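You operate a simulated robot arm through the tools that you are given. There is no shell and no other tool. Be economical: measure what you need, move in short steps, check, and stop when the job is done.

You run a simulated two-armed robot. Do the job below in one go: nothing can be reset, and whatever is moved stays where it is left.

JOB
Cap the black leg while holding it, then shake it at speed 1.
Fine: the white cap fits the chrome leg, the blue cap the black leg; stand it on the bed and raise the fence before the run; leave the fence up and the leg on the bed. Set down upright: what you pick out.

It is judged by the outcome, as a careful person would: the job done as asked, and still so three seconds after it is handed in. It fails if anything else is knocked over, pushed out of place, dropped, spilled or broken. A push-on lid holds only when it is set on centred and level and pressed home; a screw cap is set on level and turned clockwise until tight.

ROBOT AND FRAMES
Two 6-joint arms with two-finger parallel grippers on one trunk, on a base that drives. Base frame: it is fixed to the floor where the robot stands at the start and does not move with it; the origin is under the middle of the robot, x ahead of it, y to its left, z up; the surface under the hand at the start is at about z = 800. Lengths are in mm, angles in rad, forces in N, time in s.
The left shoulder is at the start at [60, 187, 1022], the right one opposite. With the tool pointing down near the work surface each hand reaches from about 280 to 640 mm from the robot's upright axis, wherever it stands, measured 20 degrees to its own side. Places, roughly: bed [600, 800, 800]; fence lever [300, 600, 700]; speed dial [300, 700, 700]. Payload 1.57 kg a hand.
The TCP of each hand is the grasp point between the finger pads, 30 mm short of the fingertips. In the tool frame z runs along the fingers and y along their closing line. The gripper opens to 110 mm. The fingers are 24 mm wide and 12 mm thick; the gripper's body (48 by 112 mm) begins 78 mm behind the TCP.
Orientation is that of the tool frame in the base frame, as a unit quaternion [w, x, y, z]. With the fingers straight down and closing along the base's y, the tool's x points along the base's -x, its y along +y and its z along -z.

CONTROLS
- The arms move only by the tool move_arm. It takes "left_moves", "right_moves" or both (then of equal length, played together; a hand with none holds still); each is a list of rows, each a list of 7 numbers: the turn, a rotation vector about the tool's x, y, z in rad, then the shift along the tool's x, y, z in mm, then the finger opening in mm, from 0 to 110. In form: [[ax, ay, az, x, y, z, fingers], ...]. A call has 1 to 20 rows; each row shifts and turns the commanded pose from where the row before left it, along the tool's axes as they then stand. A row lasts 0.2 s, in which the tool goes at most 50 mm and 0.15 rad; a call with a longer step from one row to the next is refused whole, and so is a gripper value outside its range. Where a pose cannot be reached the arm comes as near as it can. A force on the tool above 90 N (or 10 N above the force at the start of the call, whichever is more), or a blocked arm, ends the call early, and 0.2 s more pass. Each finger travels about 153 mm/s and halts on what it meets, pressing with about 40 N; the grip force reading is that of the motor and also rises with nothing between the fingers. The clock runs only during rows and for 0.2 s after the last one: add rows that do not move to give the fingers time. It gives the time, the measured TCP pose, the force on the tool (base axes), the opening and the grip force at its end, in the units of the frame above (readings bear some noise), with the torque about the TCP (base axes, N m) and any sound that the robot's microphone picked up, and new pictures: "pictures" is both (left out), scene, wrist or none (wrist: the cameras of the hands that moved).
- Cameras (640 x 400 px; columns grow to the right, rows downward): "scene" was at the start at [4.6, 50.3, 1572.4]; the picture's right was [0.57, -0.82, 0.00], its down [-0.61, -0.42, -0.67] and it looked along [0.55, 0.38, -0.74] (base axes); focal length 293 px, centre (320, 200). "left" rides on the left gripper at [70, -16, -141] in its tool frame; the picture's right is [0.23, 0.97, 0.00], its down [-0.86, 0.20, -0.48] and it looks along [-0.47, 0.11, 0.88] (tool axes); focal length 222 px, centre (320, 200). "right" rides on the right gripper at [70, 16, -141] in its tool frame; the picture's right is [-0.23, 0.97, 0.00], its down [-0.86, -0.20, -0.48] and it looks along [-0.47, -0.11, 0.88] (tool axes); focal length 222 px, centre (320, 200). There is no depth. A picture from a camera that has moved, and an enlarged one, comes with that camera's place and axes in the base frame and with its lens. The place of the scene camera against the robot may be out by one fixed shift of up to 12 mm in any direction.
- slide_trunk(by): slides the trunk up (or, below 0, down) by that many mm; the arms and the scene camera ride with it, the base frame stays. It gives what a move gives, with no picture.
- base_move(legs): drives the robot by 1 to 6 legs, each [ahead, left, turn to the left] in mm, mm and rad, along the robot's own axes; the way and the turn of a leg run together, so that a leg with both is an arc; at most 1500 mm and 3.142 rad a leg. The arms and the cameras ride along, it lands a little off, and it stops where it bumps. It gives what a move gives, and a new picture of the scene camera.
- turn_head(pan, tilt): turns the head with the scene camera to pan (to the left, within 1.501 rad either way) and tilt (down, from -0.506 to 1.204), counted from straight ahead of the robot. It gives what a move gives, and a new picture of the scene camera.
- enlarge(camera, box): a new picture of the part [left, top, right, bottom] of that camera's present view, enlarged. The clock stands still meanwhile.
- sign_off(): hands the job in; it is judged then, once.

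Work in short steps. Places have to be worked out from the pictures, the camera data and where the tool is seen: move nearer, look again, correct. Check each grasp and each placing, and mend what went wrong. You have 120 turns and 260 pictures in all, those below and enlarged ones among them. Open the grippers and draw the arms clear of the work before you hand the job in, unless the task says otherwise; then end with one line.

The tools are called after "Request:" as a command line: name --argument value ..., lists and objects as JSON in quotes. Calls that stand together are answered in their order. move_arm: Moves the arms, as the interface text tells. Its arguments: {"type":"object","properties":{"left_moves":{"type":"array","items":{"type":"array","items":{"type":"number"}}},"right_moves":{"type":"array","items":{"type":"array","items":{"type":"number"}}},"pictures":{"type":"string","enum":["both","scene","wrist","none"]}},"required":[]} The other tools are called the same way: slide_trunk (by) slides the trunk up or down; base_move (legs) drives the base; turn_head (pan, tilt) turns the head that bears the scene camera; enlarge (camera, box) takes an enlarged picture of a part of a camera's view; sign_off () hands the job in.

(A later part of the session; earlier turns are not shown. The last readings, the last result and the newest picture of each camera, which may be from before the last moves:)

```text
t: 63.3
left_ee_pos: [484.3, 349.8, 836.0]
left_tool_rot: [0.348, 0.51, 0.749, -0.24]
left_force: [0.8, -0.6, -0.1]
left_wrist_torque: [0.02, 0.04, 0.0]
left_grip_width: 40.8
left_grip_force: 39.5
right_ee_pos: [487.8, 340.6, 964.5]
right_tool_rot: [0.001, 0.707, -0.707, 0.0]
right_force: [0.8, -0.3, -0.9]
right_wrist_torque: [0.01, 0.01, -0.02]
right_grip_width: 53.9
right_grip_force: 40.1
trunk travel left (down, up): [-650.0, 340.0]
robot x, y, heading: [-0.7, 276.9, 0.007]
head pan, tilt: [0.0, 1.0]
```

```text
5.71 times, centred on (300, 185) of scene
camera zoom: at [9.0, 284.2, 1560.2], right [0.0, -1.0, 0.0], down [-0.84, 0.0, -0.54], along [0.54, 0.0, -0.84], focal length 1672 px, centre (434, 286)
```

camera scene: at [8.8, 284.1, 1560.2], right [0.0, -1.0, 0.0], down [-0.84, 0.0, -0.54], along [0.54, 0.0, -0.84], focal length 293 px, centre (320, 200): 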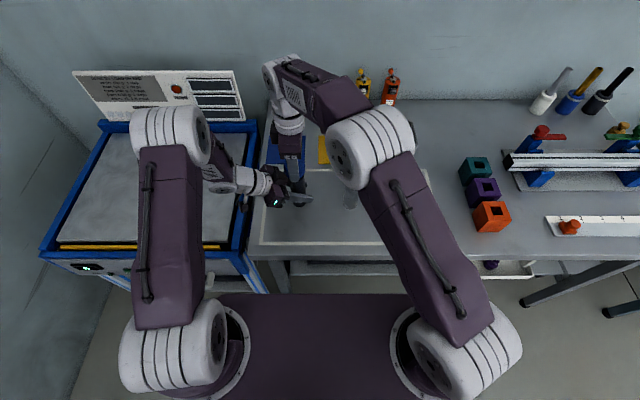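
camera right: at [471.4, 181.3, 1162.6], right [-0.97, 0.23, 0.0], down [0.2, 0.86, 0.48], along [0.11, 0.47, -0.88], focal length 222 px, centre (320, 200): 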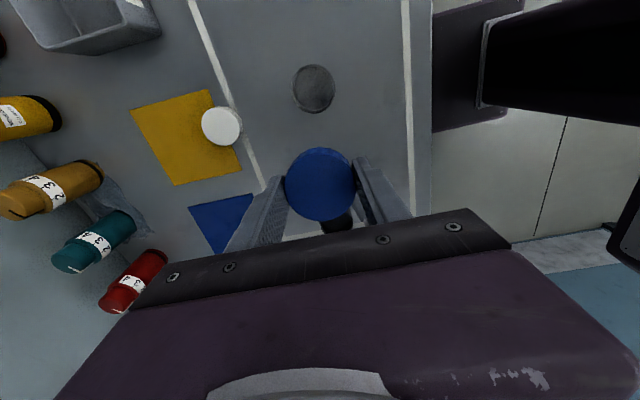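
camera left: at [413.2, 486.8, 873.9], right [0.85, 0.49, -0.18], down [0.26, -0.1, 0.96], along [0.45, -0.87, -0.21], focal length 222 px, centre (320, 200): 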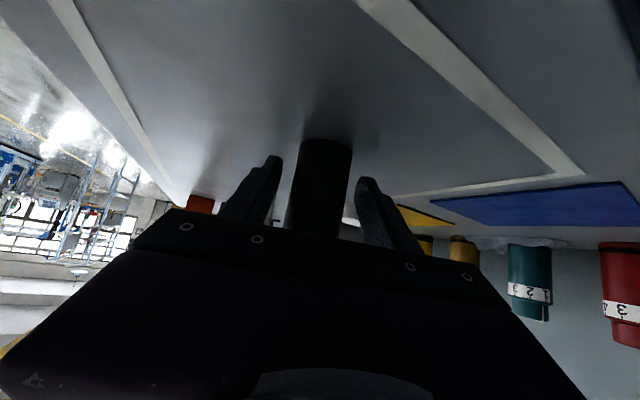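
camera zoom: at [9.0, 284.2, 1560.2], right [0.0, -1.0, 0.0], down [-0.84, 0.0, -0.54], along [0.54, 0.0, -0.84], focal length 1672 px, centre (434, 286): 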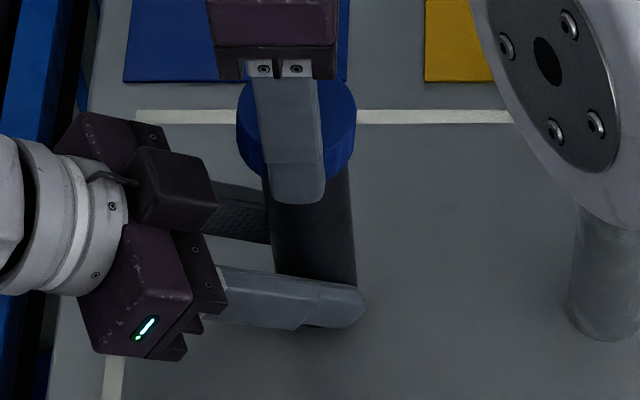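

No contact yet at z 964.5. Lower in 2 mm steps.

Request:
move_arm --right_moves '[[0, 0, 0, 0, 0, 2, 45], [0, 0, 0, 0, 0, 2, 45], [0, 0, 0, 0, 0, 0, 45]]' --pictures "none"

Request:
move_arm --right_moves '[[0, 0, 0, 0, 0, 2, 45], [0, 0, 0, 0, 0, 2, 45], [0, 0, 0, 0, 0, 0, 45]]' --pictures "none"

```text
t: 64.1
left_ee_pos: [483.3, 351.3, 836.1]
left_tool_rot: [0.348, 0.511, 0.748, -0.241]
left_force: [-0.2, 1.7, 0.1]
left_wrist_torque: [-0.16, 0.08, 0.06]
left_grip_width: 40.4
left_grip_force: 40.0
right_ee_pos: [487.0, 341.7, 961.1]
right_tool_rot: [0.001, 0.707, -0.707, 0.0]
right_force: [1.2, -1.9, 0.4]
right_wrist_torque: [-0.11, 0.13, -0.02]
right_grip_width: 53.7
right_grip_force: 40.4
trunk travel left (down, up): [-650.0, 340.0]
robot x, y, heading: [0.6, 281.5, 0.002]
head pan, tilt: [0.0, 1.0]
```

```text
t: 64.9
left_ee_pos: [484.2, 350.4, 836.9]
left_tool_rot: [0.348, 0.51, 0.749, -0.24]
left_force: [-0.3, 3.8, 0.1]
left_wrist_torque: [-0.22, 0.15, 0.09]
left_grip_width: 40.6
left_grip_force: 40.0
right_ee_pos: [487.8, 341.3, 956.3]
right_tool_rot: [-0.001, -0.707, 0.708, 0.0]
right_force: [1.1, -3.0, 0.8]
right_wrist_torque: [-0.21, 0.12, -0.07]
right_grip_width: 53.7
right_grip_force: 40.2
trunk travel left (down, up): [-650.0, 340.0]
robot x, y, heading: [-2.9, 279.2, 0.002]
head pan, tilt: [0.0, 1.0]
```

Only a light sideways force (−3 N in y) and no vertical one: the cap is slipping over the rim. Ease 0.6 mm to −y and continue down.

Request:
move_arm --right_moves '[[0, 0, 0, 0.6, -0.2, 2, 45], [0, 0, 0, 0, 0, 2, 45], [0, 0, 0, 0, 0, 0, 45]]' --pictures "none"

Request:
move_arm --right_moves '[[0, 0, 0, 0, 0, 2, 45], [0, 0, 0, 0, 0, 2, 45], [0, 0, 0, 0, 0, 0, 45]]' --pictures "none"

```text
t: 65.7
left_ee_pos: [483.5, 350.4, 836.7]
left_tool_rot: [0.348, 0.51, 0.749, -0.24]
left_force: [0.5, 1.0, 0.9]
left_wrist_torque: [0.1, -0.06, 0.01]
left_grip_width: 40.9
left_grip_force: 39.8
right_ee_pos: [487.7, 339.5, 953.5]
right_tool_rot: [-0.001, -0.707, 0.707, 0.0]
right_force: [0.5, 0.1, 0.0]
right_wrist_torque: [0.03, -0.01, 0.01]
right_grip_width: 53.9
right_grip_force: 39.9
trunk travel left (down, up): [-650.0, 340.0]
robot x, y, heading: [1.8, 278.5, -0.0]
head pan, tilt: [0.0, 1.0]
```

```text
t: 66.5
left_ee_pos: [484.0, 350.7, 836.1]
left_tool_rot: [0.348, 0.511, 0.748, -0.241]
left_force: [0.6, 1.3, -0.6]
left_wrist_torque: [0.05, 0.06, 0.0]
left_grip_width: 40.6
left_grip_force: 40.1
right_ee_pos: [487.9, 340.5, 950.1]
right_tool_rot: [0.0, 0.707, -0.707, 0.0]
right_force: [0.5, -0.2, -0.1]
right_wrist_torque: [0.0, 0.0, 0.02]
right_grip_width: 53.8
right_grip_force: 40.7
trunk travel left (down, up): [-650.0, 340.0]
robot x, y, heading: [0.9, 276.9, 0.005]
head pan, tilt: [0.0, 1.0]
```

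Centred with no side force, cap sliding down. Continue until resistance.

Request:
move_arm --right_moves '[[0, 0, 0, 0, 0, 2, 45], [0, 0, 0, 0, 0, 2, 45], [0, 0, 0, 0, 0, 0, 45]]' --pictures "none"

Request:
move_arm --right_moves '[[0, 0, 0, 0, 0, 1.5, 45], [0, 0, 0, 0, 0, 1.5, 45], [0, 0, 0, 0, 0, 0, 45]]' --pictures "none"

Request:
enlarge --camera "scene" --box '[260, 150, 340, 220]'

```text
t: 67.3
left_ee_pos: [483.0, 350.9, 835.2]
left_tool_rot: [0.348, 0.511, 0.748, -0.241]
left_force: [0.1, 0.4, 0.5]
left_wrist_torque: [0.03, 0.07, -0.01]
left_grip_width: 40.6
left_grip_force: 40.5
right_ee_pos: [487.7, 341.1, 945.6]
right_tool_rot: [-0.001, -0.707, 0.708, 0.001]
right_force: [-0.4, -0.4, -0.3]
right_wrist_torque: [0.01, 0.01, -0.01]
right_grip_width: 53.9
right_grip_force: 40.0
trunk travel left (down, up): [-650.0, 340.0]
robot x, y, heading: [-0.3, 282.6, 0.001]
head pan, tilt: [0.0, 1.0]
```

```text
t: 68.1
left_ee_pos: [483.6, 350.6, 835.7]
left_tool_rot: [0.349, 0.51, 0.749, -0.239]
left_force: [4.6, 3.4, -1.0]
left_wrist_torque: [0.58, -0.39, 0.03]
left_grip_width: 40.8
left_grip_force: 40.1
right_ee_pos: [487.5, 339.7, 943.5]
right_tool_rot: [0.0, -0.707, 0.707, 0.0]
right_force: [0.9, -3.9, 21.0]
right_wrist_torque: [-0.44, -0.3, 0.04]
right_grip_width: 53.7
right_grip_force: 40.4
trunk travel left (down, up): [-650.0, 340.0]
robot x, y, heading: [1.4, 279.5, 0.003]
head pan, tilt: [0.0, 1.0]
```

```text
5.71 times, centred on (300, 185) of scene
camera zoom: at [7.2, 283.6, 1560.5], right [0.0, -1.0, 0.0], down [-0.84, 0.0, -0.54], along [0.54, 0.0, -0.84], focal length 1672 px, centre (434, 286)
```

zoom: 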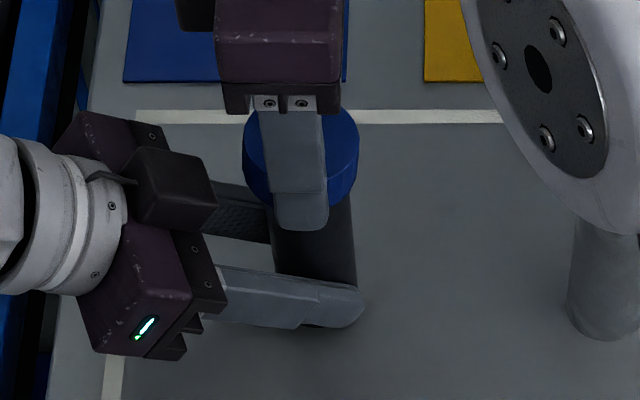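

Resistance of 21 N at z 943.5, ~17 mm down. Press further in small steps to drive it home.

Request:
move_arm --right_moves '[[0, 0, 0, 0, 0, 1, 45], [0, 0, 0, 0, 0, 1, 45], [0, 0, 0, 0, 0, 0, 45]]' --pictures "none"

```text
t: 68.9
left_ee_pos: [483.2, 348.9, 837.0]
left_tool_rot: [0.349, 0.511, 0.748, -0.241]
left_force: [0.2, 8.8, 6.1]
left_wrist_torque: [0.37, -0.74, 0.05]
left_grip_width: 40.9
left_grip_force: 40.5
right_ee_pos: [487.3, 338.4, 941.5]
right_tool_rot: [-0.001, -0.707, 0.707, -0.001]
right_force: [6.5, -8.3, 20.1]
right_wrist_torque: [-0.81, 0.02, -0.06]
right_grip_width: 54.2
right_grip_force: 40.2
trunk travel left (down, up): [-650.0, 340.0]
robot x, y, heading: [2.4, 277.5, -0.002]
head pan, tilt: [0.0, 1.0]
heard: snap
```

A snap was heard: the cap is home. Relax the push and open the right fingers, then raise.

Request:
move_arm --right_moves '[[0, 0, 0, 0, 0, 0, 60], [0, 0, 0, 0, 0, 0, 75], [0, 0, 0, 0, 0, 0, 85], [0, 0, 0, 0, 0, -30, 85], [0, 0, 0, 0, 0, -40, 85], [0, 0, 0, 0, 0, 0, 85]]' --pictures "wrist"

Request:
enlarge --camera "scene" --box '[260, 150, 340, 220]'

```text
t: 70.3
left_ee_pos: [483.4, 351.4, 836.1]
left_tool_rot: [0.348, 0.51, 0.749, -0.24]
left_force: [0.2, 0.0, 0.5]
left_wrist_torque: [0.12, -0.17, 0.0]
left_grip_width: 40.7
left_grip_force: 39.5
right_ee_pos: [486.5, 340.2, 1011.2]
right_tool_rot: [-0.001, -0.707, 0.707, 0.0]
right_force: [-0.3, 0.3, 0.3]
right_wrist_torque: [0.04, -0.01, 0.0]
right_grip_width: 85.2
right_grip_force: 0.2
trunk travel left (down, up): [-650.0, 340.0]
robot x, y, heading: [-2.8, 281.3, 0.0]
head pan, tilt: [0.0, 1.0]
camera right: at [471.8, 272.0, 1152.0], right [-0.97, 0.23, 0.0], down [0.2, 0.86, 0.48], along [0.11, 0.47, -0.88], focal length 222 px, centre (320, 200)
```

right: 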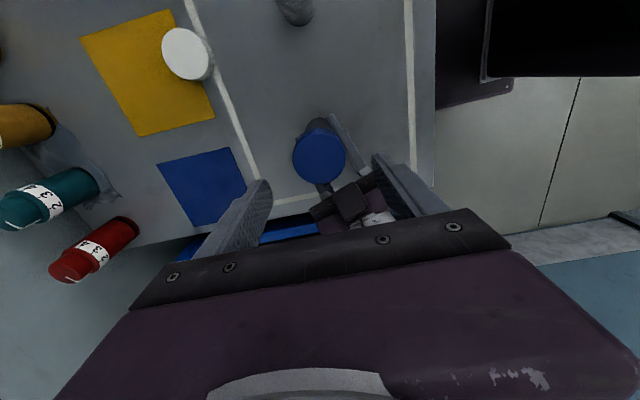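

```text
5.71 times, centred on (300, 185) of scene
camera zoom: at [9.2, 284.3, 1560.2], right [0.0, -1.0, 0.0], down [-0.84, 0.0, -0.54], along [0.54, 0.0, -0.84], focal length 1672 px, centre (434, 286)
```

zoom: 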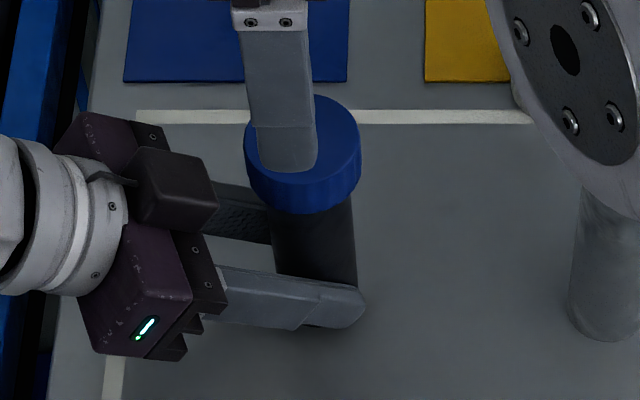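

Cap sits level. Retract the right hand up and back to the right, and lift the capped leg 110 mm with the left.

Request:
move_arm --right_moves '[[0, 0, 0, 0, 0, -25, 85], [0, 0, 0, 35, 18, -20, 85], [0, 0, 0, 40, 22, -10, 85], [0, 0, 0, 40, 22, 0, 85], [0, 0, 0, 40, 22, 0, 85], [0, 0, 0, 40, 22, 0, 85], [0, 0, 0, 40, 22, 0, 85]]' --left_moves '[[0, 0, 0, 0, 0, 0, 34], [0, 0, 0, 0, 0, 0, 34], [0, 0, 0, 0, 0, 0, 34], [0, 0, 0, -15, 0, -13, 34], [0, 0, 0, -23, 0, -19.3, 34], [0, 0, 0, -23, 0, -19.3, 34], [0, 0, 0, -23, 0, -19.3, 34]]' --pictures "scene"

```text
t: 71.9
left_ee_pos: [482.3, 349.3, 946.4]
left_tool_rot: [0.349, 0.511, 0.749, -0.239]
left_force: [0.5, 0.3, -2.7]
left_wrist_torque: [0.01, 0.03, 0.02]
left_grip_width: 40.9
left_grip_force: 39.9
right_ee_pos: [358.3, 103.6, 1066.0]
right_tool_rot: [0.0, 0.708, -0.706, 0.0]
right_force: [-0.4, 0.3, 0.3]
right_wrist_torque: [0.0, -0.03, 0.02]
right_grip_width: 85.1
right_grip_force: 0.1
trunk travel left (down, up): [-650.0, 340.0]
robot x, y, heading: [-1.4, 280.4, 0.002]
head pan, tilt: [0.0, 1.0]
camera scene: at [6.8, 282.4, 1560.2], right [0.0, -1.0, 0.0], down [-0.84, 0.0, -0.54], along [0.54, 0.0, -0.84], focal length 293 px, centre (320, 200)
```

scene: 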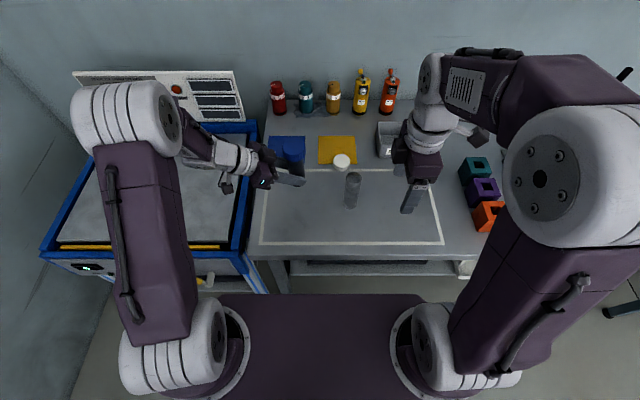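

Leg is lifted with its cap (≈0.28 kg). Drive 380 mm left to stand in front of the machine.

Request:
base_move --legs '[[-20, 0, 0], [0, 380, 0]]'

Request:
turn_head --pan 0.1 --tilt 1.2

```text
t: 74.7
left_ee_pos: [465.0, 729.6, 946.1]
left_tool_rot: [0.349, 0.51, 0.749, -0.24]
left_force: [0.2, -0.8, -2.7]
left_wrist_torque: [0.07, -0.03, 0.0]
left_grip_width: 40.8
left_grip_force: 40.4
right_ee_pos: [340.2, 484.0, 1066.1]
right_tool_rot: [0.0, 0.707, -0.707, -0.001]
right_force: [0.1, 0.3, -0.1]
right_wrist_torque: [0.0, -0.02, 0.0]
right_grip_width: 85.2
right_grip_force: 0.0
trunk travel left (down, up): [-650.0, 340.0]
robot x, y, heading: [-22.7, 655.8, 0.001]
head pan, tilt: [0.0, 1.0]
camera scene: at [-11.1, 663.2, 1560.2], right [0.0, -1.0, 0.0], down [-0.84, 0.0, -0.54], along [0.54, 0.0, -0.84], focal length 293 px, centre (320, 200)
```

scene: 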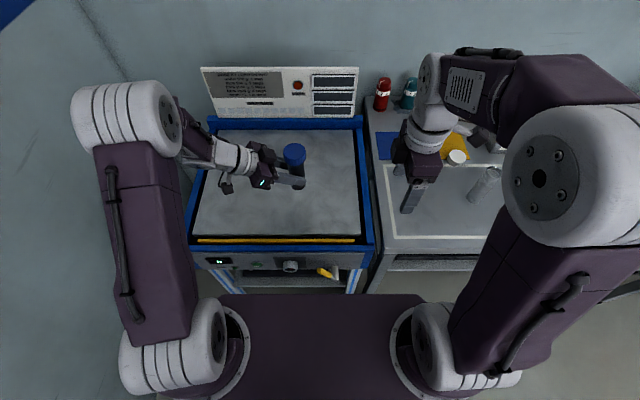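

```text
t: 75.4
left_ee_pos: [463.9, 729.2, 945.2]
left_tool_rot: [0.348, 0.51, 0.749, -0.24]
left_force: [0.1, 0.1, -3.0]
left_wrist_torque: [0.0, 0.06, 0.01]
left_grip_width: 40.4
left_grip_force: 39.9
right_ee_pos: [341.3, 484.6, 1066.3]
right_tool_rot: [-0.002, -0.707, 0.707, -0.001]
right_force: [-0.9, 0.6, -0.5]
right_wrist_torque: [-0.02, -0.01, -0.02]
right_grip_width: 85.1
right_grip_force: 0.2
trunk travel left (down, up): [-650.0, 340.0]
robot x, y, heading: [-17.7, 658.5, 0.005]
head pan, tilt: [0.099, 1.201]
camera scene: at [-25.1, 669.3, 1547.6], right [0.1, -0.99, 0.0], down [-0.93, -0.09, -0.36], along [0.36, 0.04, -0.93], focal length 293 px, centre (320, 200)
```

scene: 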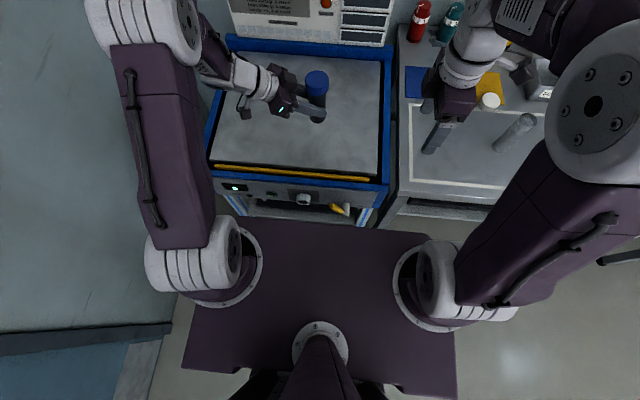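

The bed's middle is about [556, 772]. I bring the leg ~80 mm further in and 40 mm left above the bed, and zoom on the front panel.

Request:
move_arm --left_moves '[[0, 0, 0, 1.7, 29.7, -2, 34], [0, 0, 0, 1.7, 29.7, -2, 34], [0, 0, 0, 1.7, 29.7, -2, 34], [0, 0, 0, 0, 0, 0, 34]]' --pictures "scene"

Request:
enlarge --camera "scene" --box '[200, 150, 400, 240]'

```text
t: 76.4
left_ee_pos: [538.9, 761.1, 940.1]
left_tool_rot: [0.349, 0.509, 0.75, -0.236]
left_force: [-0.1, -0.3, -2.5]
left_wrist_torque: [0.02, 0.0, -0.01]
left_grip_width: 41.4
left_grip_force: 40.2
left hand out of reach, approached as far as the arm can: row 3
right_ee_pos: [340.2, 483.6, 1065.9]
right_tool_rot: [0.0, -0.707, 0.707, 0.001]
right_force: [0.8, -0.3, -0.2]
right_wrist_torque: [0.01, -0.02, -0.04]
right_grip_width: 85.0
right_grip_force: 0.0
trunk travel left (down, up): [-650.0, 340.0]
robot x, y, heading: [-20.9, 657.4, 0.004]
head pan, tilt: [0.099, 1.201]
camera scene: at [-25.5, 669.0, 1547.6], right [0.1, -0.99, 0.0], down [-0.93, -0.09, -0.36], along [0.36, 0.04, -0.93], focal length 293 px, centre (320, 200)
```

scene: 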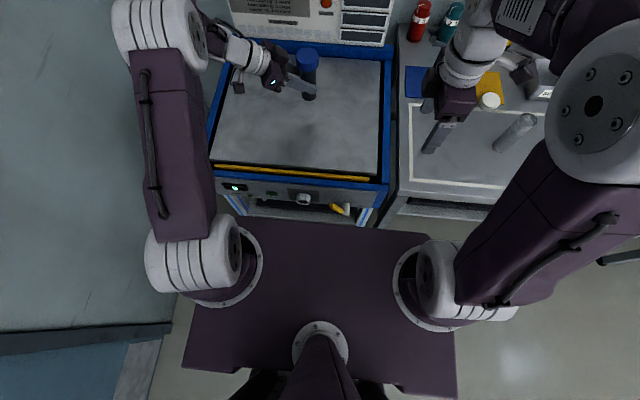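

```text
3.20 times, centred on (300, 195) of scene
camera zoom: at [-25.5, 669.0, 1547.6], right [0.1, -0.99, 0.0], down [-0.93, -0.09, -0.36], along [0.36, 0.04, -0.93], focal length 937 px, centre (384, 216)
```

zoom: 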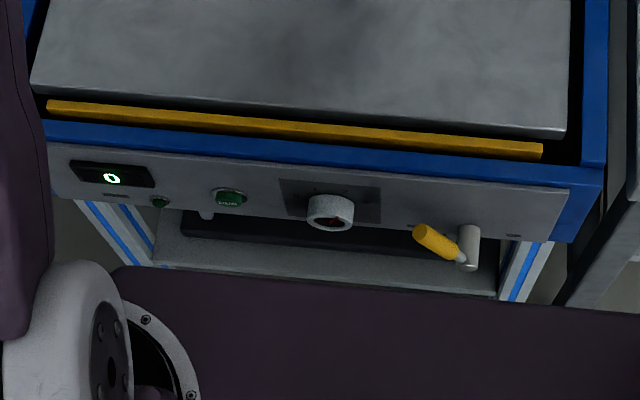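

Near the reach limit; I come down 40 mm and 20 mm back toward me to stay clear of it.

Request:
move_arm --left_moves '[[0, 0, 0, 16.2, -10.2, 11.8, 34], [0, 0, 0, 16.2, -10.2, 11.8, 34], [0, 0, 0, 0, 0, 0, 34]]' --pictures "wrist"

```text
t: 77.2
left_ee_pos: [517.9, 757.3, 900.1]
left_tool_rot: [0.348, 0.511, 0.748, -0.24]
left_force: [0.2, -0.1, -2.3]
left_wrist_torque: [0.02, -0.01, -0.04]
left_grip_width: 41.2
left_grip_force: 40.4
right_ee_pos: [340.5, 485.4, 1065.9]
right_tool_rot: [0.001, 0.707, -0.707, 0.0]
right_force: [-0.5, -0.4, 0.3]
right_wrist_torque: [0.01, 0.01, 0.02]
right_grip_width: 85.0
right_grip_force: 0.0
trunk travel left (down, up): [-650.0, 340.0]
robot x, y, heading: [-23.5, 656.9, 0.001]
head pan, tilt: [0.099, 1.201]
camera left: at [447.8, 892.9, 938.0], right [0.85, 0.49, -0.18], down [0.26, -0.1, 0.96], along [0.45, -0.87, -0.21], focal length 222 px, centre (320, 200)
```

left: 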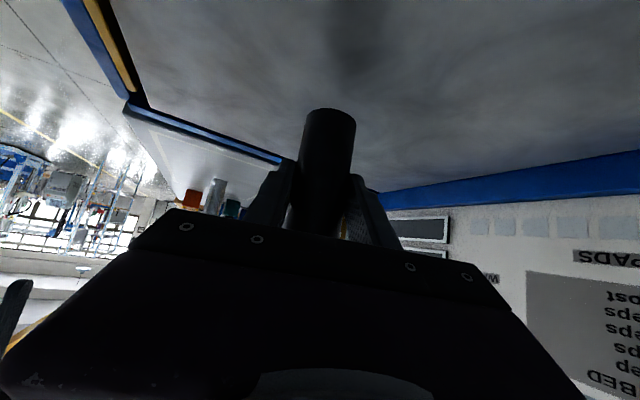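

Leg at ~[522, 748] over the bed, comfortable. Lower 50 mm, then feel for contact.

Request:
move_arm --left_moves '[[0, 0, 0, 19.2, 0, 16.1, 34], [0, 0, 0, 19.2, 0, 16.1, 34], [0, 0, 0, 0, 0, 0, 34]]' --pictures "wrist"

Request:
enlarge --camera "scene" --box '[250, 30, 350, 110]'

```text
t: 78.0
left_ee_pos: [517.6, 755.4, 853.5]
left_tool_rot: [0.351, 0.512, 0.747, -0.241]
left_force: [1.6, -0.7, 27.2]
left_wrist_torque: [-0.38, -0.2, -0.22]
left_grip_width: 41.2
left_grip_force: 40.4
right_ee_pos: [338.6, 484.9, 1067.5]
right_tool_rot: [0.0, 0.707, -0.707, 0.0]
right_force: [-0.3, -0.4, 0.4]
right_wrist_torque: [0.02, 0.04, -0.02]
right_grip_width: 84.9
right_grip_force: 0.1
trunk travel left (down, up): [-650.0, 340.0]
robot x, y, heading: [-19.0, 653.0, 0.002]
head pan, tilt: [0.099, 1.201]
camera left: at [447.0, 892.2, 890.8], right [0.86, 0.49, -0.18], down [0.25, -0.09, 0.96], along [0.45, -0.87, -0.2], focal length 222 px, centre (320, 200)
```

left: 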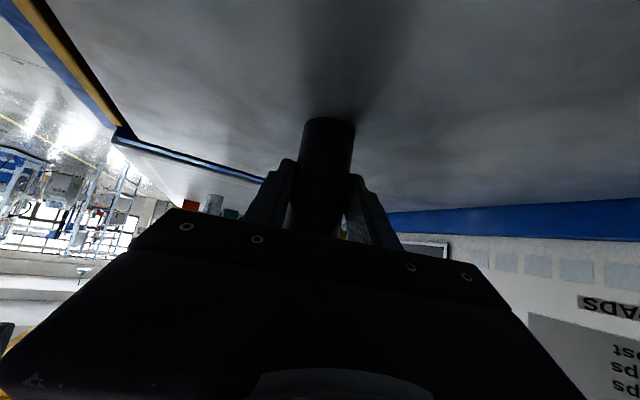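

```text
5.00 times, centred on (300, 70) of scene
camera zoom: at [-28.8, 668.7, 1548.0], right [0.1, -0.99, 0.0], down [-0.93, -0.09, -0.36], along [0.36, 0.04, -0.93], focal length 1463 px, centre (420, 850)
```

zoom: 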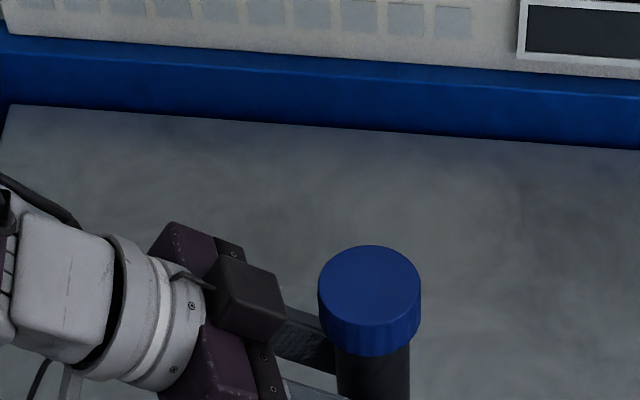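

Contact with 27 N: the bed is at about z 816. Relax ~1.5 mm and check the force before opening.

Request:
move_arm --left_moves '[[0, 0, 0, -1.0, 0, -0.8, 34], [0, 0, 0, 0, 0, 0, 34]]' --pictures "none"

```text
t: 78.6
left_ee_pos: [517.1, 756.3, 853.4]
left_tool_rot: [0.349, 0.511, 0.748, -0.24]
left_force: [4.9, -1.6, 21.9]
left_wrist_torque: [-0.65, -0.57, 0.12]
left_grip_width: 40.9
left_grip_force: 40.1
right_ee_pos: [338.6, 483.8, 1067.5]
right_tool_rot: [0.0, 0.707, -0.707, -0.001]
right_force: [0.3, -0.2, 0.8]
right_wrist_torque: [0.01, 0.02, 0.0]
right_grip_width: 85.0
right_grip_force: 0.1
trunk travel left (down, up): [-650.0, 340.0]
robot x, y, heading: [-18.5, 654.2, -0.001]
head pan, tilt: [0.099, 1.201]
```

Request:
move_arm --left_moves '[[0, 0, 0, -1.0, 0, -0.8, 34], [0, 0, 0, 0, 0, 0, 34]]' --pictures "none"

```text
t: 79.2
left_ee_pos: [517.3, 756.5, 854.7]
left_tool_rot: [0.348, 0.511, 0.749, -0.239]
left_force: [5.7, -1.2, 12.5]
left_wrist_torque: [-0.44, -0.52, 0.1]
left_grip_width: 41.5
left_grip_force: 39.8
right_ee_pos: [340.1, 484.2, 1066.4]
right_tool_rot: [0.0, 0.707, -0.707, 0.0]
right_force: [-0.8, 0.5, 0.0]
right_wrist_torque: [0.03, 0.01, 0.04]
right_grip_width: 84.7
right_grip_force: 0.0
trunk travel left (down, up): [-650.0, 340.0]
robot x, y, heading: [-19.2, 653.7, 0.003]
head pan, tilt: [0.099, 1.201]
```

Force 12 N; ease once more and open the fingers gradually.

Request:
move_arm --left_moves '[[0, 0, 0, -0.4, 0.4, -0.4, 34], [0, 0, 0, 0, 0, 0, 44], [0, 0, 0, 0, 0, 0, 52], [0, 0, 0, 0, 0, 0, 64], [0, 0, 0, 0, 0, 0, 76], [0, 0, 0, 0, 0, 0, 76]]' --pictures "both"

Request:
enlarge --camera "scene" --box '[250, 30, 350, 130]'

```text
t: 80.6
left_ee_pos: [519.6, 756.3, 854.0]
left_tool_rot: [0.348, 0.511, 0.748, -0.241]
left_force: [0.1, -0.5, -0.1]
left_wrist_torque: [0.04, -0.01, -0.03]
left_grip_width: 76.2
left_grip_force: 0.0
right_ee_pos: [340.1, 485.7, 1067.2]
right_tool_rot: [-0.002, -0.707, 0.707, 0.001]
right_force: [0.9, -0.3, -0.1]
right_wrist_torque: [0.01, 0.01, 0.01]
right_grip_width: 84.9
right_grip_force: 0.0
trunk travel left (down, up): [-650.0, 340.0]
robot x, y, heading: [-23.0, 659.1, -0.0]
head pan, tilt: [0.099, 1.201]
camera scene: at [-25.5, 669.0, 1547.6], right [0.1, -0.99, 0.0], down [-0.93, -0.09, -0.36], along [0.36, 0.04, -0.93], focal length 293 px, centre (320, 200)
camera left: at [447.8, 892.7, 891.9], right [0.85, 0.49, -0.18], down [0.26, -0.1, 0.96], along [0.45, -0.87, -0.21], focal length 222 px, centre (320, 200)
```

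scene: 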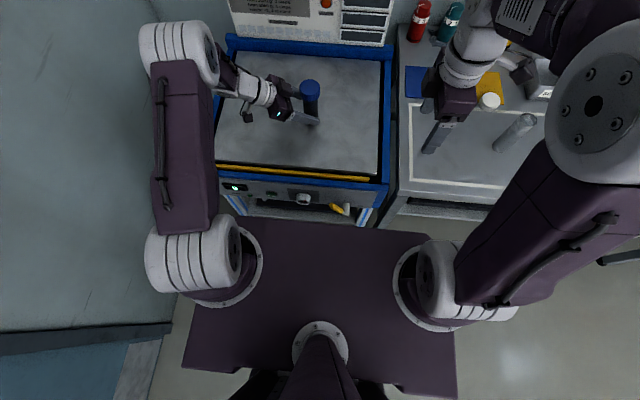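
left: 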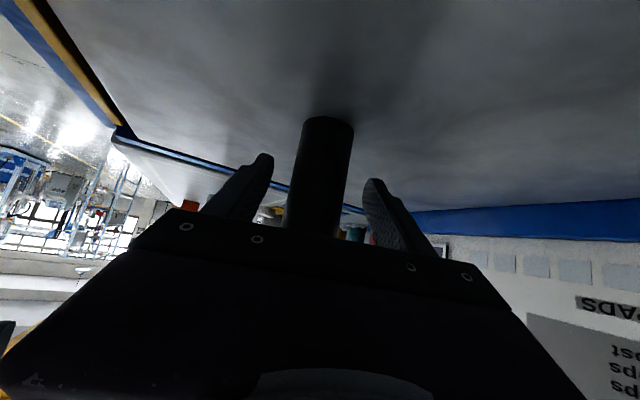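

```text
4.00 times, centred on (300, 80) of scene
camera zoom: at [-25.5, 669.0, 1547.6], right [0.1, -0.99, 0.0], down [-0.93, -0.09, -0.36], along [0.36, 0.04, -0.93], focal length 1171 px, centre (400, 680)
```

zoom: 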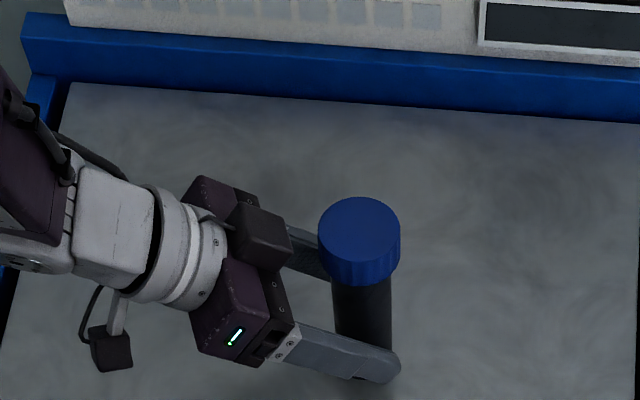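

Leg stands upright with its cap. Withdraw the left hand horizontally 80 mm, then up.

Request:
move_arm --left_moves '[[0, 0, 0, 0, 0, 0, 90], [0, 0, 0, 17.2, 0, -20.4, 90], [0, 0, 0, 17.2, 0, -20.4, 90], [0, 0, 0, 17.2, 0, -20.4, 90], [0, 0, 0, -30, 0, -26, 90], [0, 0, 0, -30, 0, -26, 90], [0, 0, 0, -30, 0, -26, 90], [0, 0, 0, -30, 0, -26, 90]]' --pictures "scene"

```text
t: 82.4
left_ee_pos: [465.6, 779.4, 983.5]
left_tool_rot: [0.348, 0.509, 0.752, -0.232]
left_force: [-0.7, 0.1, 0.5]
left_wrist_torque: [0.02, -0.02, -0.01]
left_grip_width: 89.7
left_grip_force: 0.2
left hand out of reach, approached as far as the arm can: row 5, 6, 7, 8
right_ee_pos: [338.5, 483.3, 1066.8]
right_tool_rot: [-0.001, -0.707, 0.707, -0.001]
right_force: [0.9, 0.1, 0.9]
right_wrist_torque: [-0.01, -0.03, 0.03]
right_grip_width: 84.9
right_grip_force: 0.0
trunk travel left (down, up): [-650.0, 340.0]
robot x, y, heading: [-22.1, 656.6, 0.003]
head pan, tilt: [0.099, 1.201]
camera scene: at [-26.7, 667.7, 1547.6], right [0.1, -0.99, 0.0], down [-0.93, -0.09, -0.36], along [0.36, 0.04, -0.93], focal length 293 px, centre (320, 200)
```

scene: 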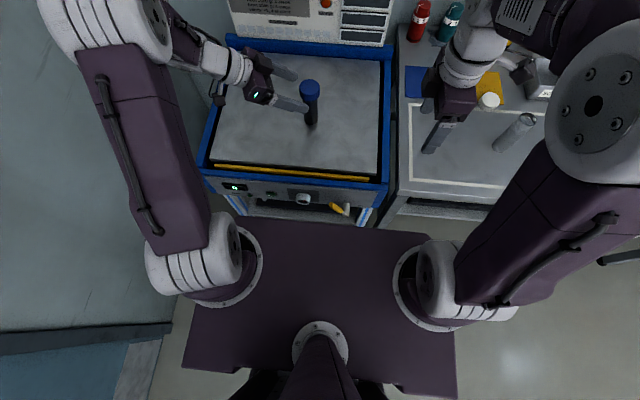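

The leg stands alone on the bed. I back the robot 350 mm so the hands clear the bed and I can see the front panel.

Request:
base_move --legs '[[-350, 0, 0]]'

Request:
turn_head --pan 0.1 --tilt 0.9

Request:
enlarge --camera "scene" --box '[200, 130, 400, 255]'

```text
t: 84.7
left_ee_pos: [116.8, 779.8, 981.7]
left_tool_rot: [0.348, 0.51, 0.752, -0.234]
left_force: [0.2, -0.4, -1.0]
left_wrist_torque: [0.0, -0.01, 0.02]
left_grip_width: 90.1
left_grip_force: 0.0
right_ee_pos: [-8.0, 484.0, 1064.5]
right_tool_rot: [0.001, 0.708, -0.706, -0.001]
right_force: [0.1, -0.3, 0.9]
right_wrist_torque: [0.02, 0.01, 0.0]
right_grip_width: 85.0
right_grip_force: 0.2
trunk travel left (down, up): [-650.0, 340.0]
robot x, y, heading: [-368.3, 657.3, 0.002]
head pan, tilt: [0.099, 1.201]
camera scene: at [-373.8, 668.4, 1547.6], right [0.1, -0.99, 0.0], down [-0.93, -0.09, -0.36], along [0.36, 0.04, -0.93], focal length 293 px, centre (320, 200)
```

scene: 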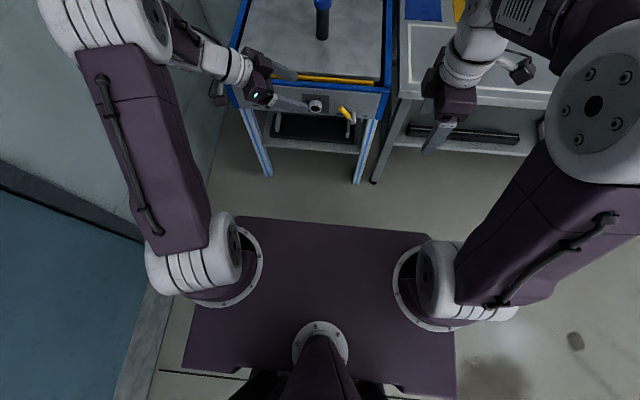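

```text
t: 85.5
left_ee_pos: [118.4, 780.1, 981.9]
left_tool_rot: [0.348, 0.509, 0.752, -0.234]
left_force: [-0.6, 0.3, 0.7]
left_wrist_torque: [0.02, 0.03, 0.01]
left_grip_width: 90.0
left_grip_force: 0.1
right_ee_pos: [-6.9, 484.4, 1067.1]
right_tool_rot: [0.001, 0.708, -0.706, 0.0]
right_force: [-0.4, -0.1, -0.2]
right_wrist_torque: [0.02, 0.03, -0.02]
right_grip_width: 85.0
right_grip_force: 0.0
trunk travel left (down, up): [-650.0, 340.0]
robot x, y, heading: [-370.3, 657.5, 0.003]
head pan, tilt: [0.099, 0.901]
camera scene: at [-354.6, 670.4, 1567.4], right [0.1, -0.99, 0.0], down [-0.78, -0.08, -0.62], along [0.62, 0.06, -0.78], focal length 293 px, centre (320, 200)
```

scene: 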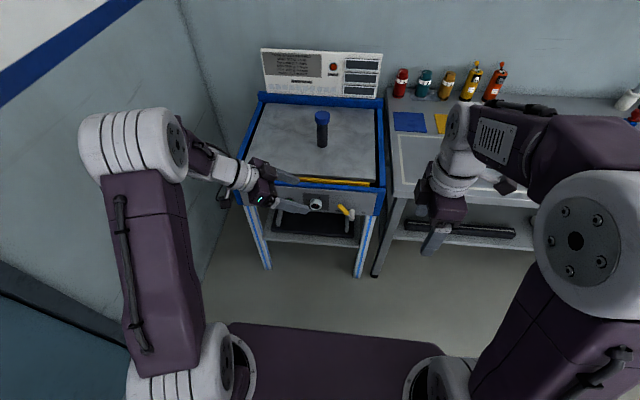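

```text
3.20 times, centred on (300, 192) of scene
camera zoom: at [-354.6, 670.4, 1567.4], right [0.1, -0.99, 0.0], down [-0.78, -0.08, -0.62], along [0.62, 0.06, -0.78], focal length 937 px, centre (384, 224)
```

zoom: 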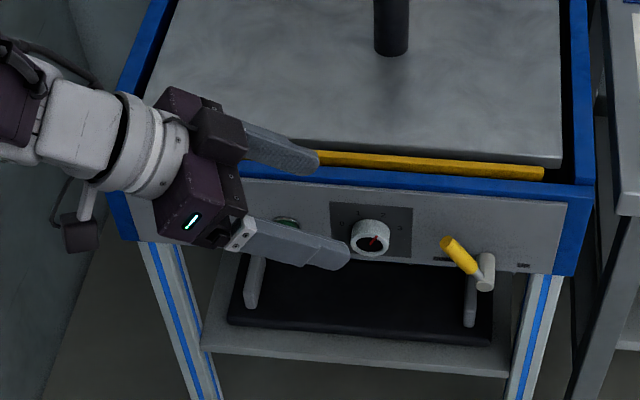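

I straighten the left hand's yaw (pointing forward again) to prepare for panel work, then lower the trunk for a level view.

Request:
move_arm --left_moves '[[-0.077, 0, -0.064, 0, 0, 0, 60], [-0.077, 0, -0.064, 0, 0, 0, 40], [-0.077, 0, -0.064, 0, 0, 0, 20], [-0.077, 0, -0.064, 0, 0, 0, 0], [-0.077, 0, -0.064, 0, 0, 0, 0], [-0.077, 0, -0.064, 0, 0, 0, 0], [-0.077, 0, -0.064, 0, 0, 0, 0], [-0.077, 0, -0.064, 0, 0, 0, 0], [-0.077, 0, -0.064, 0, 0, 0, 0], [-0.077, 0, -0.064, 0, 0, 0, 0], [-0.077, 0, -0.064, 0, 0, 0, 0], [-0.074, 0, -0.061, 0, 0, 0, 0], [0, 0, 0, 0, 0, 0, 0]]' --pictures "none"

Request:
slide_trunk --by -300

Request:
turn_head --pan 0.1 --tilt 0.65

```text
t: 88.2
left_ee_pos: [117.9, 781.5, 982.8]
left_tool_rot: [0.424, -0.001, 0.905, 0.008]
left_force: [0.3, 0.0, 0.7]
left_wrist_torque: [-0.03, 0.04, -0.02]
left_grip_width: 0.0
left_grip_force: 21.4
right_ee_pos: [-8.6, 485.2, 1066.7]
right_tool_rot: [0.001, 0.708, -0.707, 0.0]
right_force: [0.6, -0.3, -0.3]
right_wrist_torque: [-0.05, -0.02, -0.01]
right_grip_width: 84.9
right_grip_force: 0.1
trunk travel left (down, up): [-650.0, 340.0]
robot x, y, heading: [-368.5, 654.1, 0.008]
head pan, tilt: [0.099, 0.901]
```

```text
t: 91.2
left_ee_pos: [117.9, 780.9, 681.7]
left_tool_rot: [0.424, 0.0, 0.906, 0.007]
left_force: [0.4, -0.1, 0.7]
left_wrist_torque: [0.0, 0.02, 0.02]
left_grip_width: 0.0
left_grip_force: 20.9
right_ee_pos: [-8.8, 484.8, 766.6]
right_tool_rot: [0.0, 0.708, -0.707, -0.001]
right_force: [0.6, 0.6, 0.4]
right_wrist_torque: [-0.01, 0.01, 0.03]
right_grip_width: 85.0
right_grip_force: 0.1
trunk travel left (down, up): [-350.0, 640.0]
robot x, y, heading: [-371.1, 657.3, 0.002]
head pan, tilt: [0.099, 0.901]
```

```text
t: 92.0
left_ee_pos: [117.9, 779.6, 682.1]
left_tool_rot: [0.424, -0.001, 0.905, 0.008]
left_force: [-0.2, 0.0, -0.7]
left_wrist_torque: [-0.01, 0.01, -0.01]
left_grip_width: 0.2
left_grip_force: 21.7
right_ee_pos: [-8.4, 485.0, 767.3]
right_tool_rot: [0.0, 0.708, -0.706, -0.001]
right_force: [0.0, 0.0, -0.1]
right_wrist_torque: [0.0, -0.01, -0.02]
right_grip_width: 85.0
right_grip_force: 0.0
trunk travel left (down, up): [-350.0, 640.0]
robot x, y, heading: [-370.8, 660.4, -0.001]
head pan, tilt: [0.099, 0.649]
camera scene: at [-343.4, 671.5, 1287.9], right [0.1, -0.99, 0.0], down [-0.6, -0.06, -0.8], along [0.79, 0.08, -0.61], focal length 293 px, centre (320, 200)
```

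scene: 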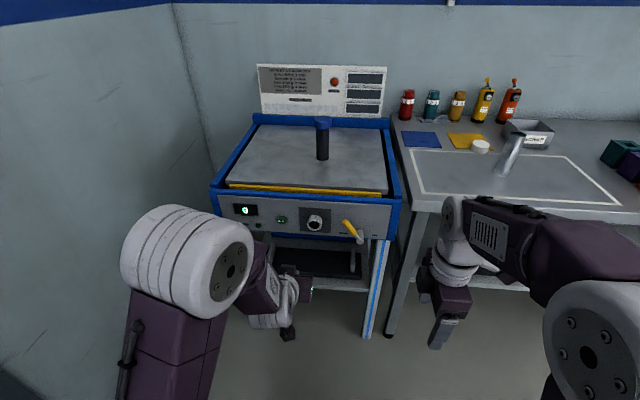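

Request:
enlarge --camera "scene" --box '[220, 180, 400, 260]'

Request:
enlarge --camera "scene" --box '[290, 190, 380, 250]'

Request:
enlarge --camera "scene" --box '[220, 190, 300, 240]'

```text
3.56 times, centred on (310, 220) of scene
camera zoom: at [-343.4, 671.5, 1287.9], right [0.1, -0.99, 0.0], down [-0.6, -0.06, -0.8], along [0.79, 0.08, -0.61], focal length 1041 px, centre (356, 129)
```

zoom: 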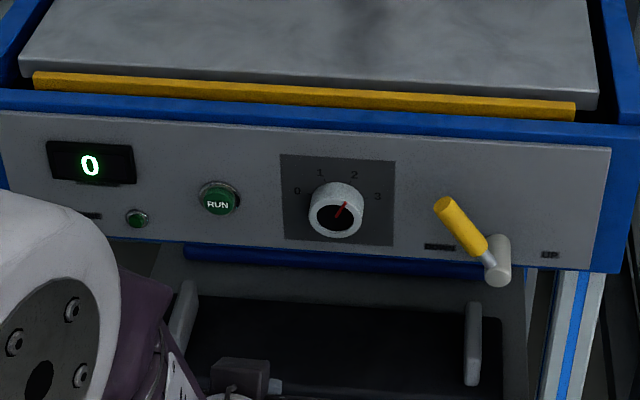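

```text
6.67 times, centred on (335, 220) of scene
camera zoom: at [-343.4, 671.5, 1287.9], right [0.1, -0.99, 0.0], down [-0.6, -0.06, -0.8], along [0.79, 0.08, -0.61], focal length 1951 px, centre (220, 67)
```

zoom: 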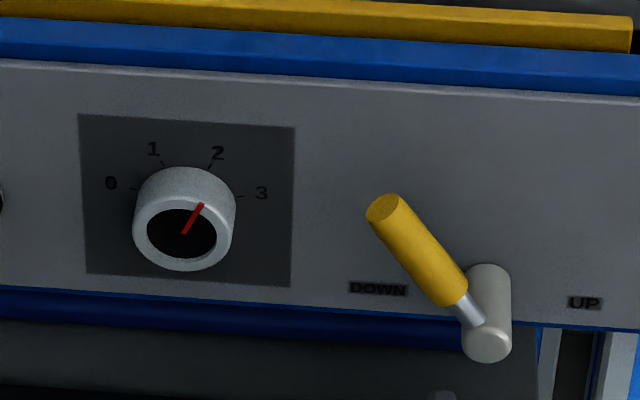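

```text
8.00 times, centred on (260, 215) of scene
camera zoom: at [-343.4, 671.5, 1287.9], right [0.1, -0.99, 0.0], down [-0.6, -0.06, -0.8], along [0.79, 0.08, -0.61], focal length 2342 px, centre (800, 80)
```

zoom: 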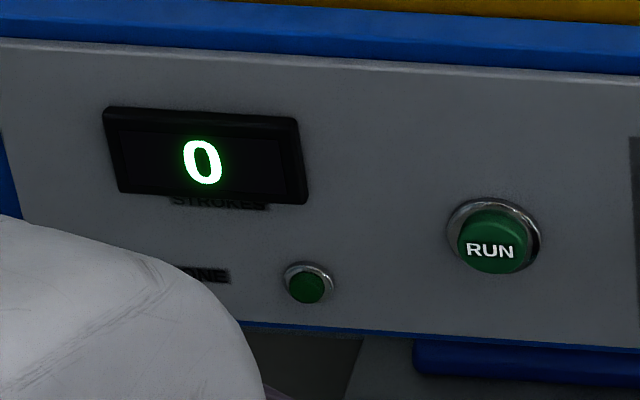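

The panel reads: dial at 2 (needs 1), lever at DOWN (needs UP), RUN button, strokes 0. I estimate handle tip ≈[265, 660, 743], hub ≈[267, 612, 664], dial ≈[282, 746, 705], RUN ≈[295, 848, 700]. I drive 100 mm right, and bring the closed left hand left of the lever.

Request:
base_move --legs '[[0, -100, 0]]'

Request:
move_arm --left_moves '[[0, 0, 0, -30.5, 8, -25, 0], [0, 0, 0, -25, 8, 20, 0], [0, 0, 0, -26, 0, 29, 0], [0, 0, 0, 0, 0, 0, 0]]'

```text
t: 93.2
left_ee_pos: [116.8, 681.1, 681.9]
left_tool_rot: [0.424, -0.001, 0.906, 0.008]
left_force: [-0.4, -0.7, -0.4]
left_wrist_torque: [0.01, -0.03, 0.01]
left_grip_width: 0.0
left_grip_force: 21.6
right_ee_pos: [-7.9, 383.8, 765.5]
right_tool_rot: [0.0, 0.708, -0.706, -0.001]
right_force: [-0.2, -1.0, -0.1]
right_wrist_torque: [0.01, 0.01, -0.02]
right_grip_width: 85.0
right_grip_force: 0.0
trunk travel left (down, up): [-350.0, 640.0]
robot x, y, heading: [-367.6, 557.3, 0.004]
head pan, tilt: [0.099, 0.649]
camera scene: at [-343.1, 569.5, 1288.0], right [0.1, -0.99, 0.0], down [-0.6, -0.06, -0.8], along [0.79, 0.08, -0.6], focal length 293 px, centre (320, 200)
```

scene: 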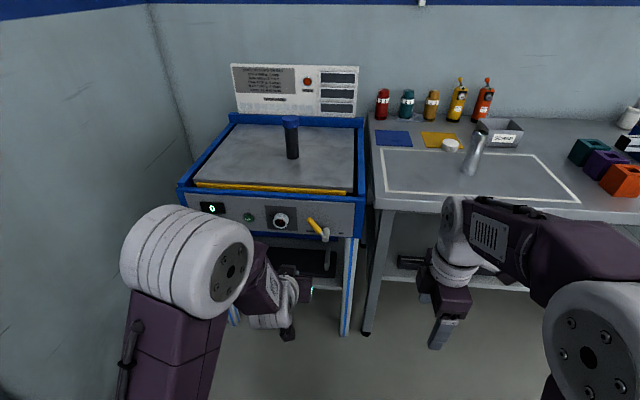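

```text
t: 94.2
left_ee_pos: [188.6, 696.3, 730.9]
left_tool_rot: [0.424, -0.001, 0.905, 0.008]
left_force: [0.1, -0.5, 0.4]
left_wrist_torque: [0.01, 0.0, 0.02]
left_grip_width: 0.3
left_grip_force: 21.8
right_ee_pos: [-8.6, 384.8, 766.6]
right_tool_rot: [0.001, 0.708, -0.706, 0.0]
right_force: [0.4, -0.1, 1.0]
right_wrist_torque: [0.0, 0.0, -0.02]
right_grip_width: 85.0
right_grip_force: 0.1
trunk travel left (down, up): [-350.0, 640.0]
robot x, y, heading: [-370.4, 556.4, 0.009]
head pan, tilt: [0.099, 0.649]
camera scene: at [-343.3, 571.1, 1288.0], right [0.1, -0.99, 0.0], down [-0.6, -0.06, -0.8], along [0.79, 0.08, -0.6], focal length 293 px, centre (320, 200)
camera left: at [34.9, 677.6, 767.2], right [-0.15, 0.97, -0.16], down [0.18, 0.19, 0.97], along [0.97, 0.12, -0.2], focal length 222 px, centre (320, 200)
```

scene: 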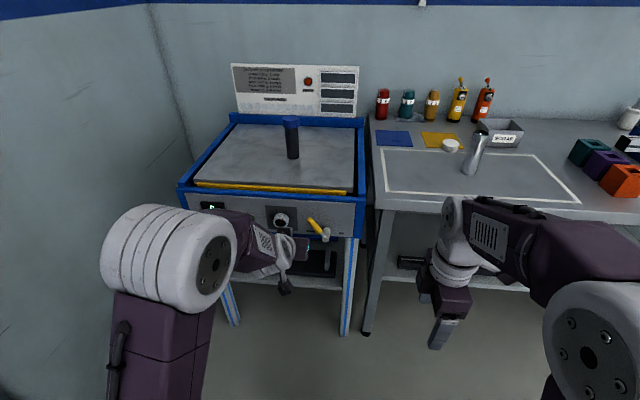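
left: 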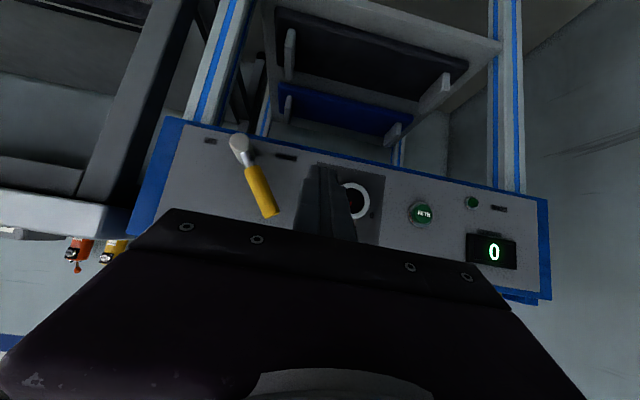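

Wrist view confirms: handle tip ≈[265, 658, 745], hub [267, 612, 674], knob [282, 746, 706]. Move the fist forward to the left side of the handle.

Request:
move_arm --left_moves '[[0, 0, 0, -20, -8, 26.5, 0], [0, 0, 0, -19.4, -8, 26.6, 0], [0, 0, 0, 0, 0, 0, 0]]' --pictures "wrist"

```text
t: 95.0
left_ee_pos: [255.5, 680.5, 726.2]
left_tool_rot: [0.424, -0.001, 0.906, 0.007]
left_force: [-1.0, -0.4, -0.3]
left_wrist_torque: [0.0, -0.01, 0.0]
left_grip_width: 0.1
left_grip_force: 21.2
right_ee_pos: [-8.2, 384.8, 765.8]
right_tool_rot: [0.002, 0.708, -0.706, 0.0]
right_force: [-0.7, -0.2, 0.0]
right_wrist_torque: [0.02, -0.02, -0.02]
right_grip_width: 84.8
right_grip_force: 0.1
trunk travel left (down, up): [-350.0, 640.0]
robot x, y, heading: [-369.2, 554.3, 0.001]
head pan, tilt: [0.099, 0.649]
camera left: at [101.6, 662.1, 763.8], right [-0.15, 0.97, -0.16], down [0.18, 0.19, 0.97], along [0.97, 0.12, -0.2], focal length 222 px, centre (320, 200)
```

left: 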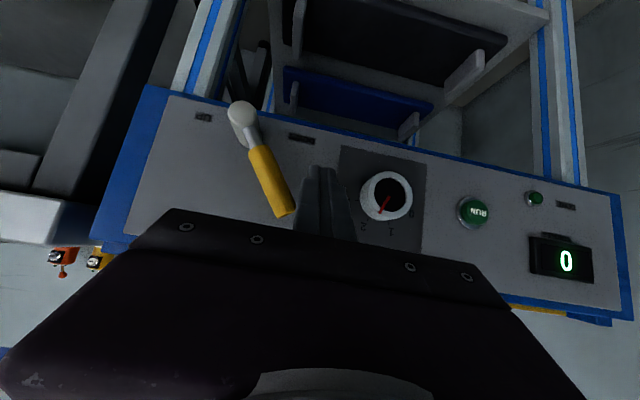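

The fist is right beside the handle. Push it toward −y, 30 mm first.

Request:
move_arm --left_moves '[[0, 0, 0, 0, -10, 0, 0], [0, 0, 0, 0, -10, 0, 0], [0, 0, 0, 0, -10, 0, 0], [0, 0, 0, 0, -8, 0, 0]]' --pictures "wrist"

```text
t: 96.0
left_ee_pos: [254.6, 643.8, 725.2]
left_tool_rot: [0.424, -0.002, 0.905, 0.008]
left_force: [-1.5, 2.0, 1.8]
left_wrist_torque: [-0.03, -0.06, 0.04]
left_grip_width: 0.3
left_grip_force: 21.4
right_ee_pos: [-8.3, 384.3, 766.1]
right_tool_rot: [0.001, 0.709, -0.706, 0.0]
right_force: [0.3, -0.1, -0.3]
right_wrist_torque: [0.01, 0.01, -0.01]
right_grip_width: 85.1
right_grip_force: 0.0
trunk travel left (down, up): [-350.0, 640.0]
robot x, y, heading: [-369.5, 556.7, 0.008]
head pan, tilt: [0.099, 0.649]
camera left: at [101.2, 624.3, 762.5], right [-0.15, 0.97, -0.16], down [0.18, 0.19, 0.97], along [0.97, 0.12, -0.2], focal length 222 px, centre (320, 200)
```

left: 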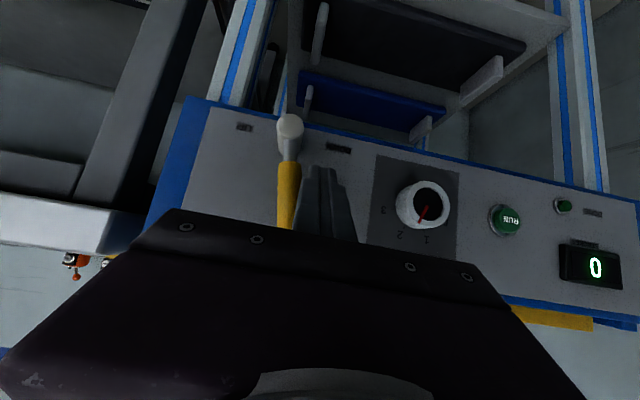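

Handle moves easily and is nearly upright. Continue another ~50 mm.

Request:
move_arm --left_moves '[[0, 0, 0, 0, -10, 0, 0], [0, 0, 0, 0, -10, 0, 0], [0, 0, 0, 0, -10, 0, 0], [0, 0, 0, 0, -10, 0, 0]]' --pictures "wrist"

```text
t: 97.0
left_ee_pos: [254.8, 610.7, 725.3]
left_tool_rot: [0.425, -0.007, 0.905, 0.01]
left_force: [-1.3, 29.7, 1.6]
left_wrist_torque: [0.78, 0.0, 0.45]
left_grip_width: 0.1
left_grip_force: 21.2
right_ee_pos: [-7.5, 388.4, 766.4]
right_tool_rot: [0.002, 0.709, -0.706, 0.002]
right_force: [-0.3, 0.8, -0.2]
right_wrist_torque: [-0.01, -0.02, 0.0]
right_grip_width: 85.2
right_grip_force: 0.1
trunk travel left (down, up): [-350.0, 640.0]
robot x, y, heading: [-372.9, 556.8, -0.001]
head pan, tilt: [0.099, 0.649]
camera left: at [102.0, 590.8, 762.0], right [-0.17, 0.97, -0.16], down [0.17, 0.19, 0.97], along [0.97, 0.13, -0.2], focal length 222 px, centre (320, 200)
```

left: 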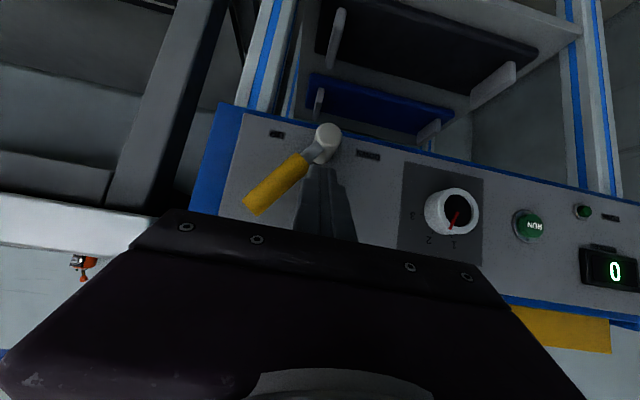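

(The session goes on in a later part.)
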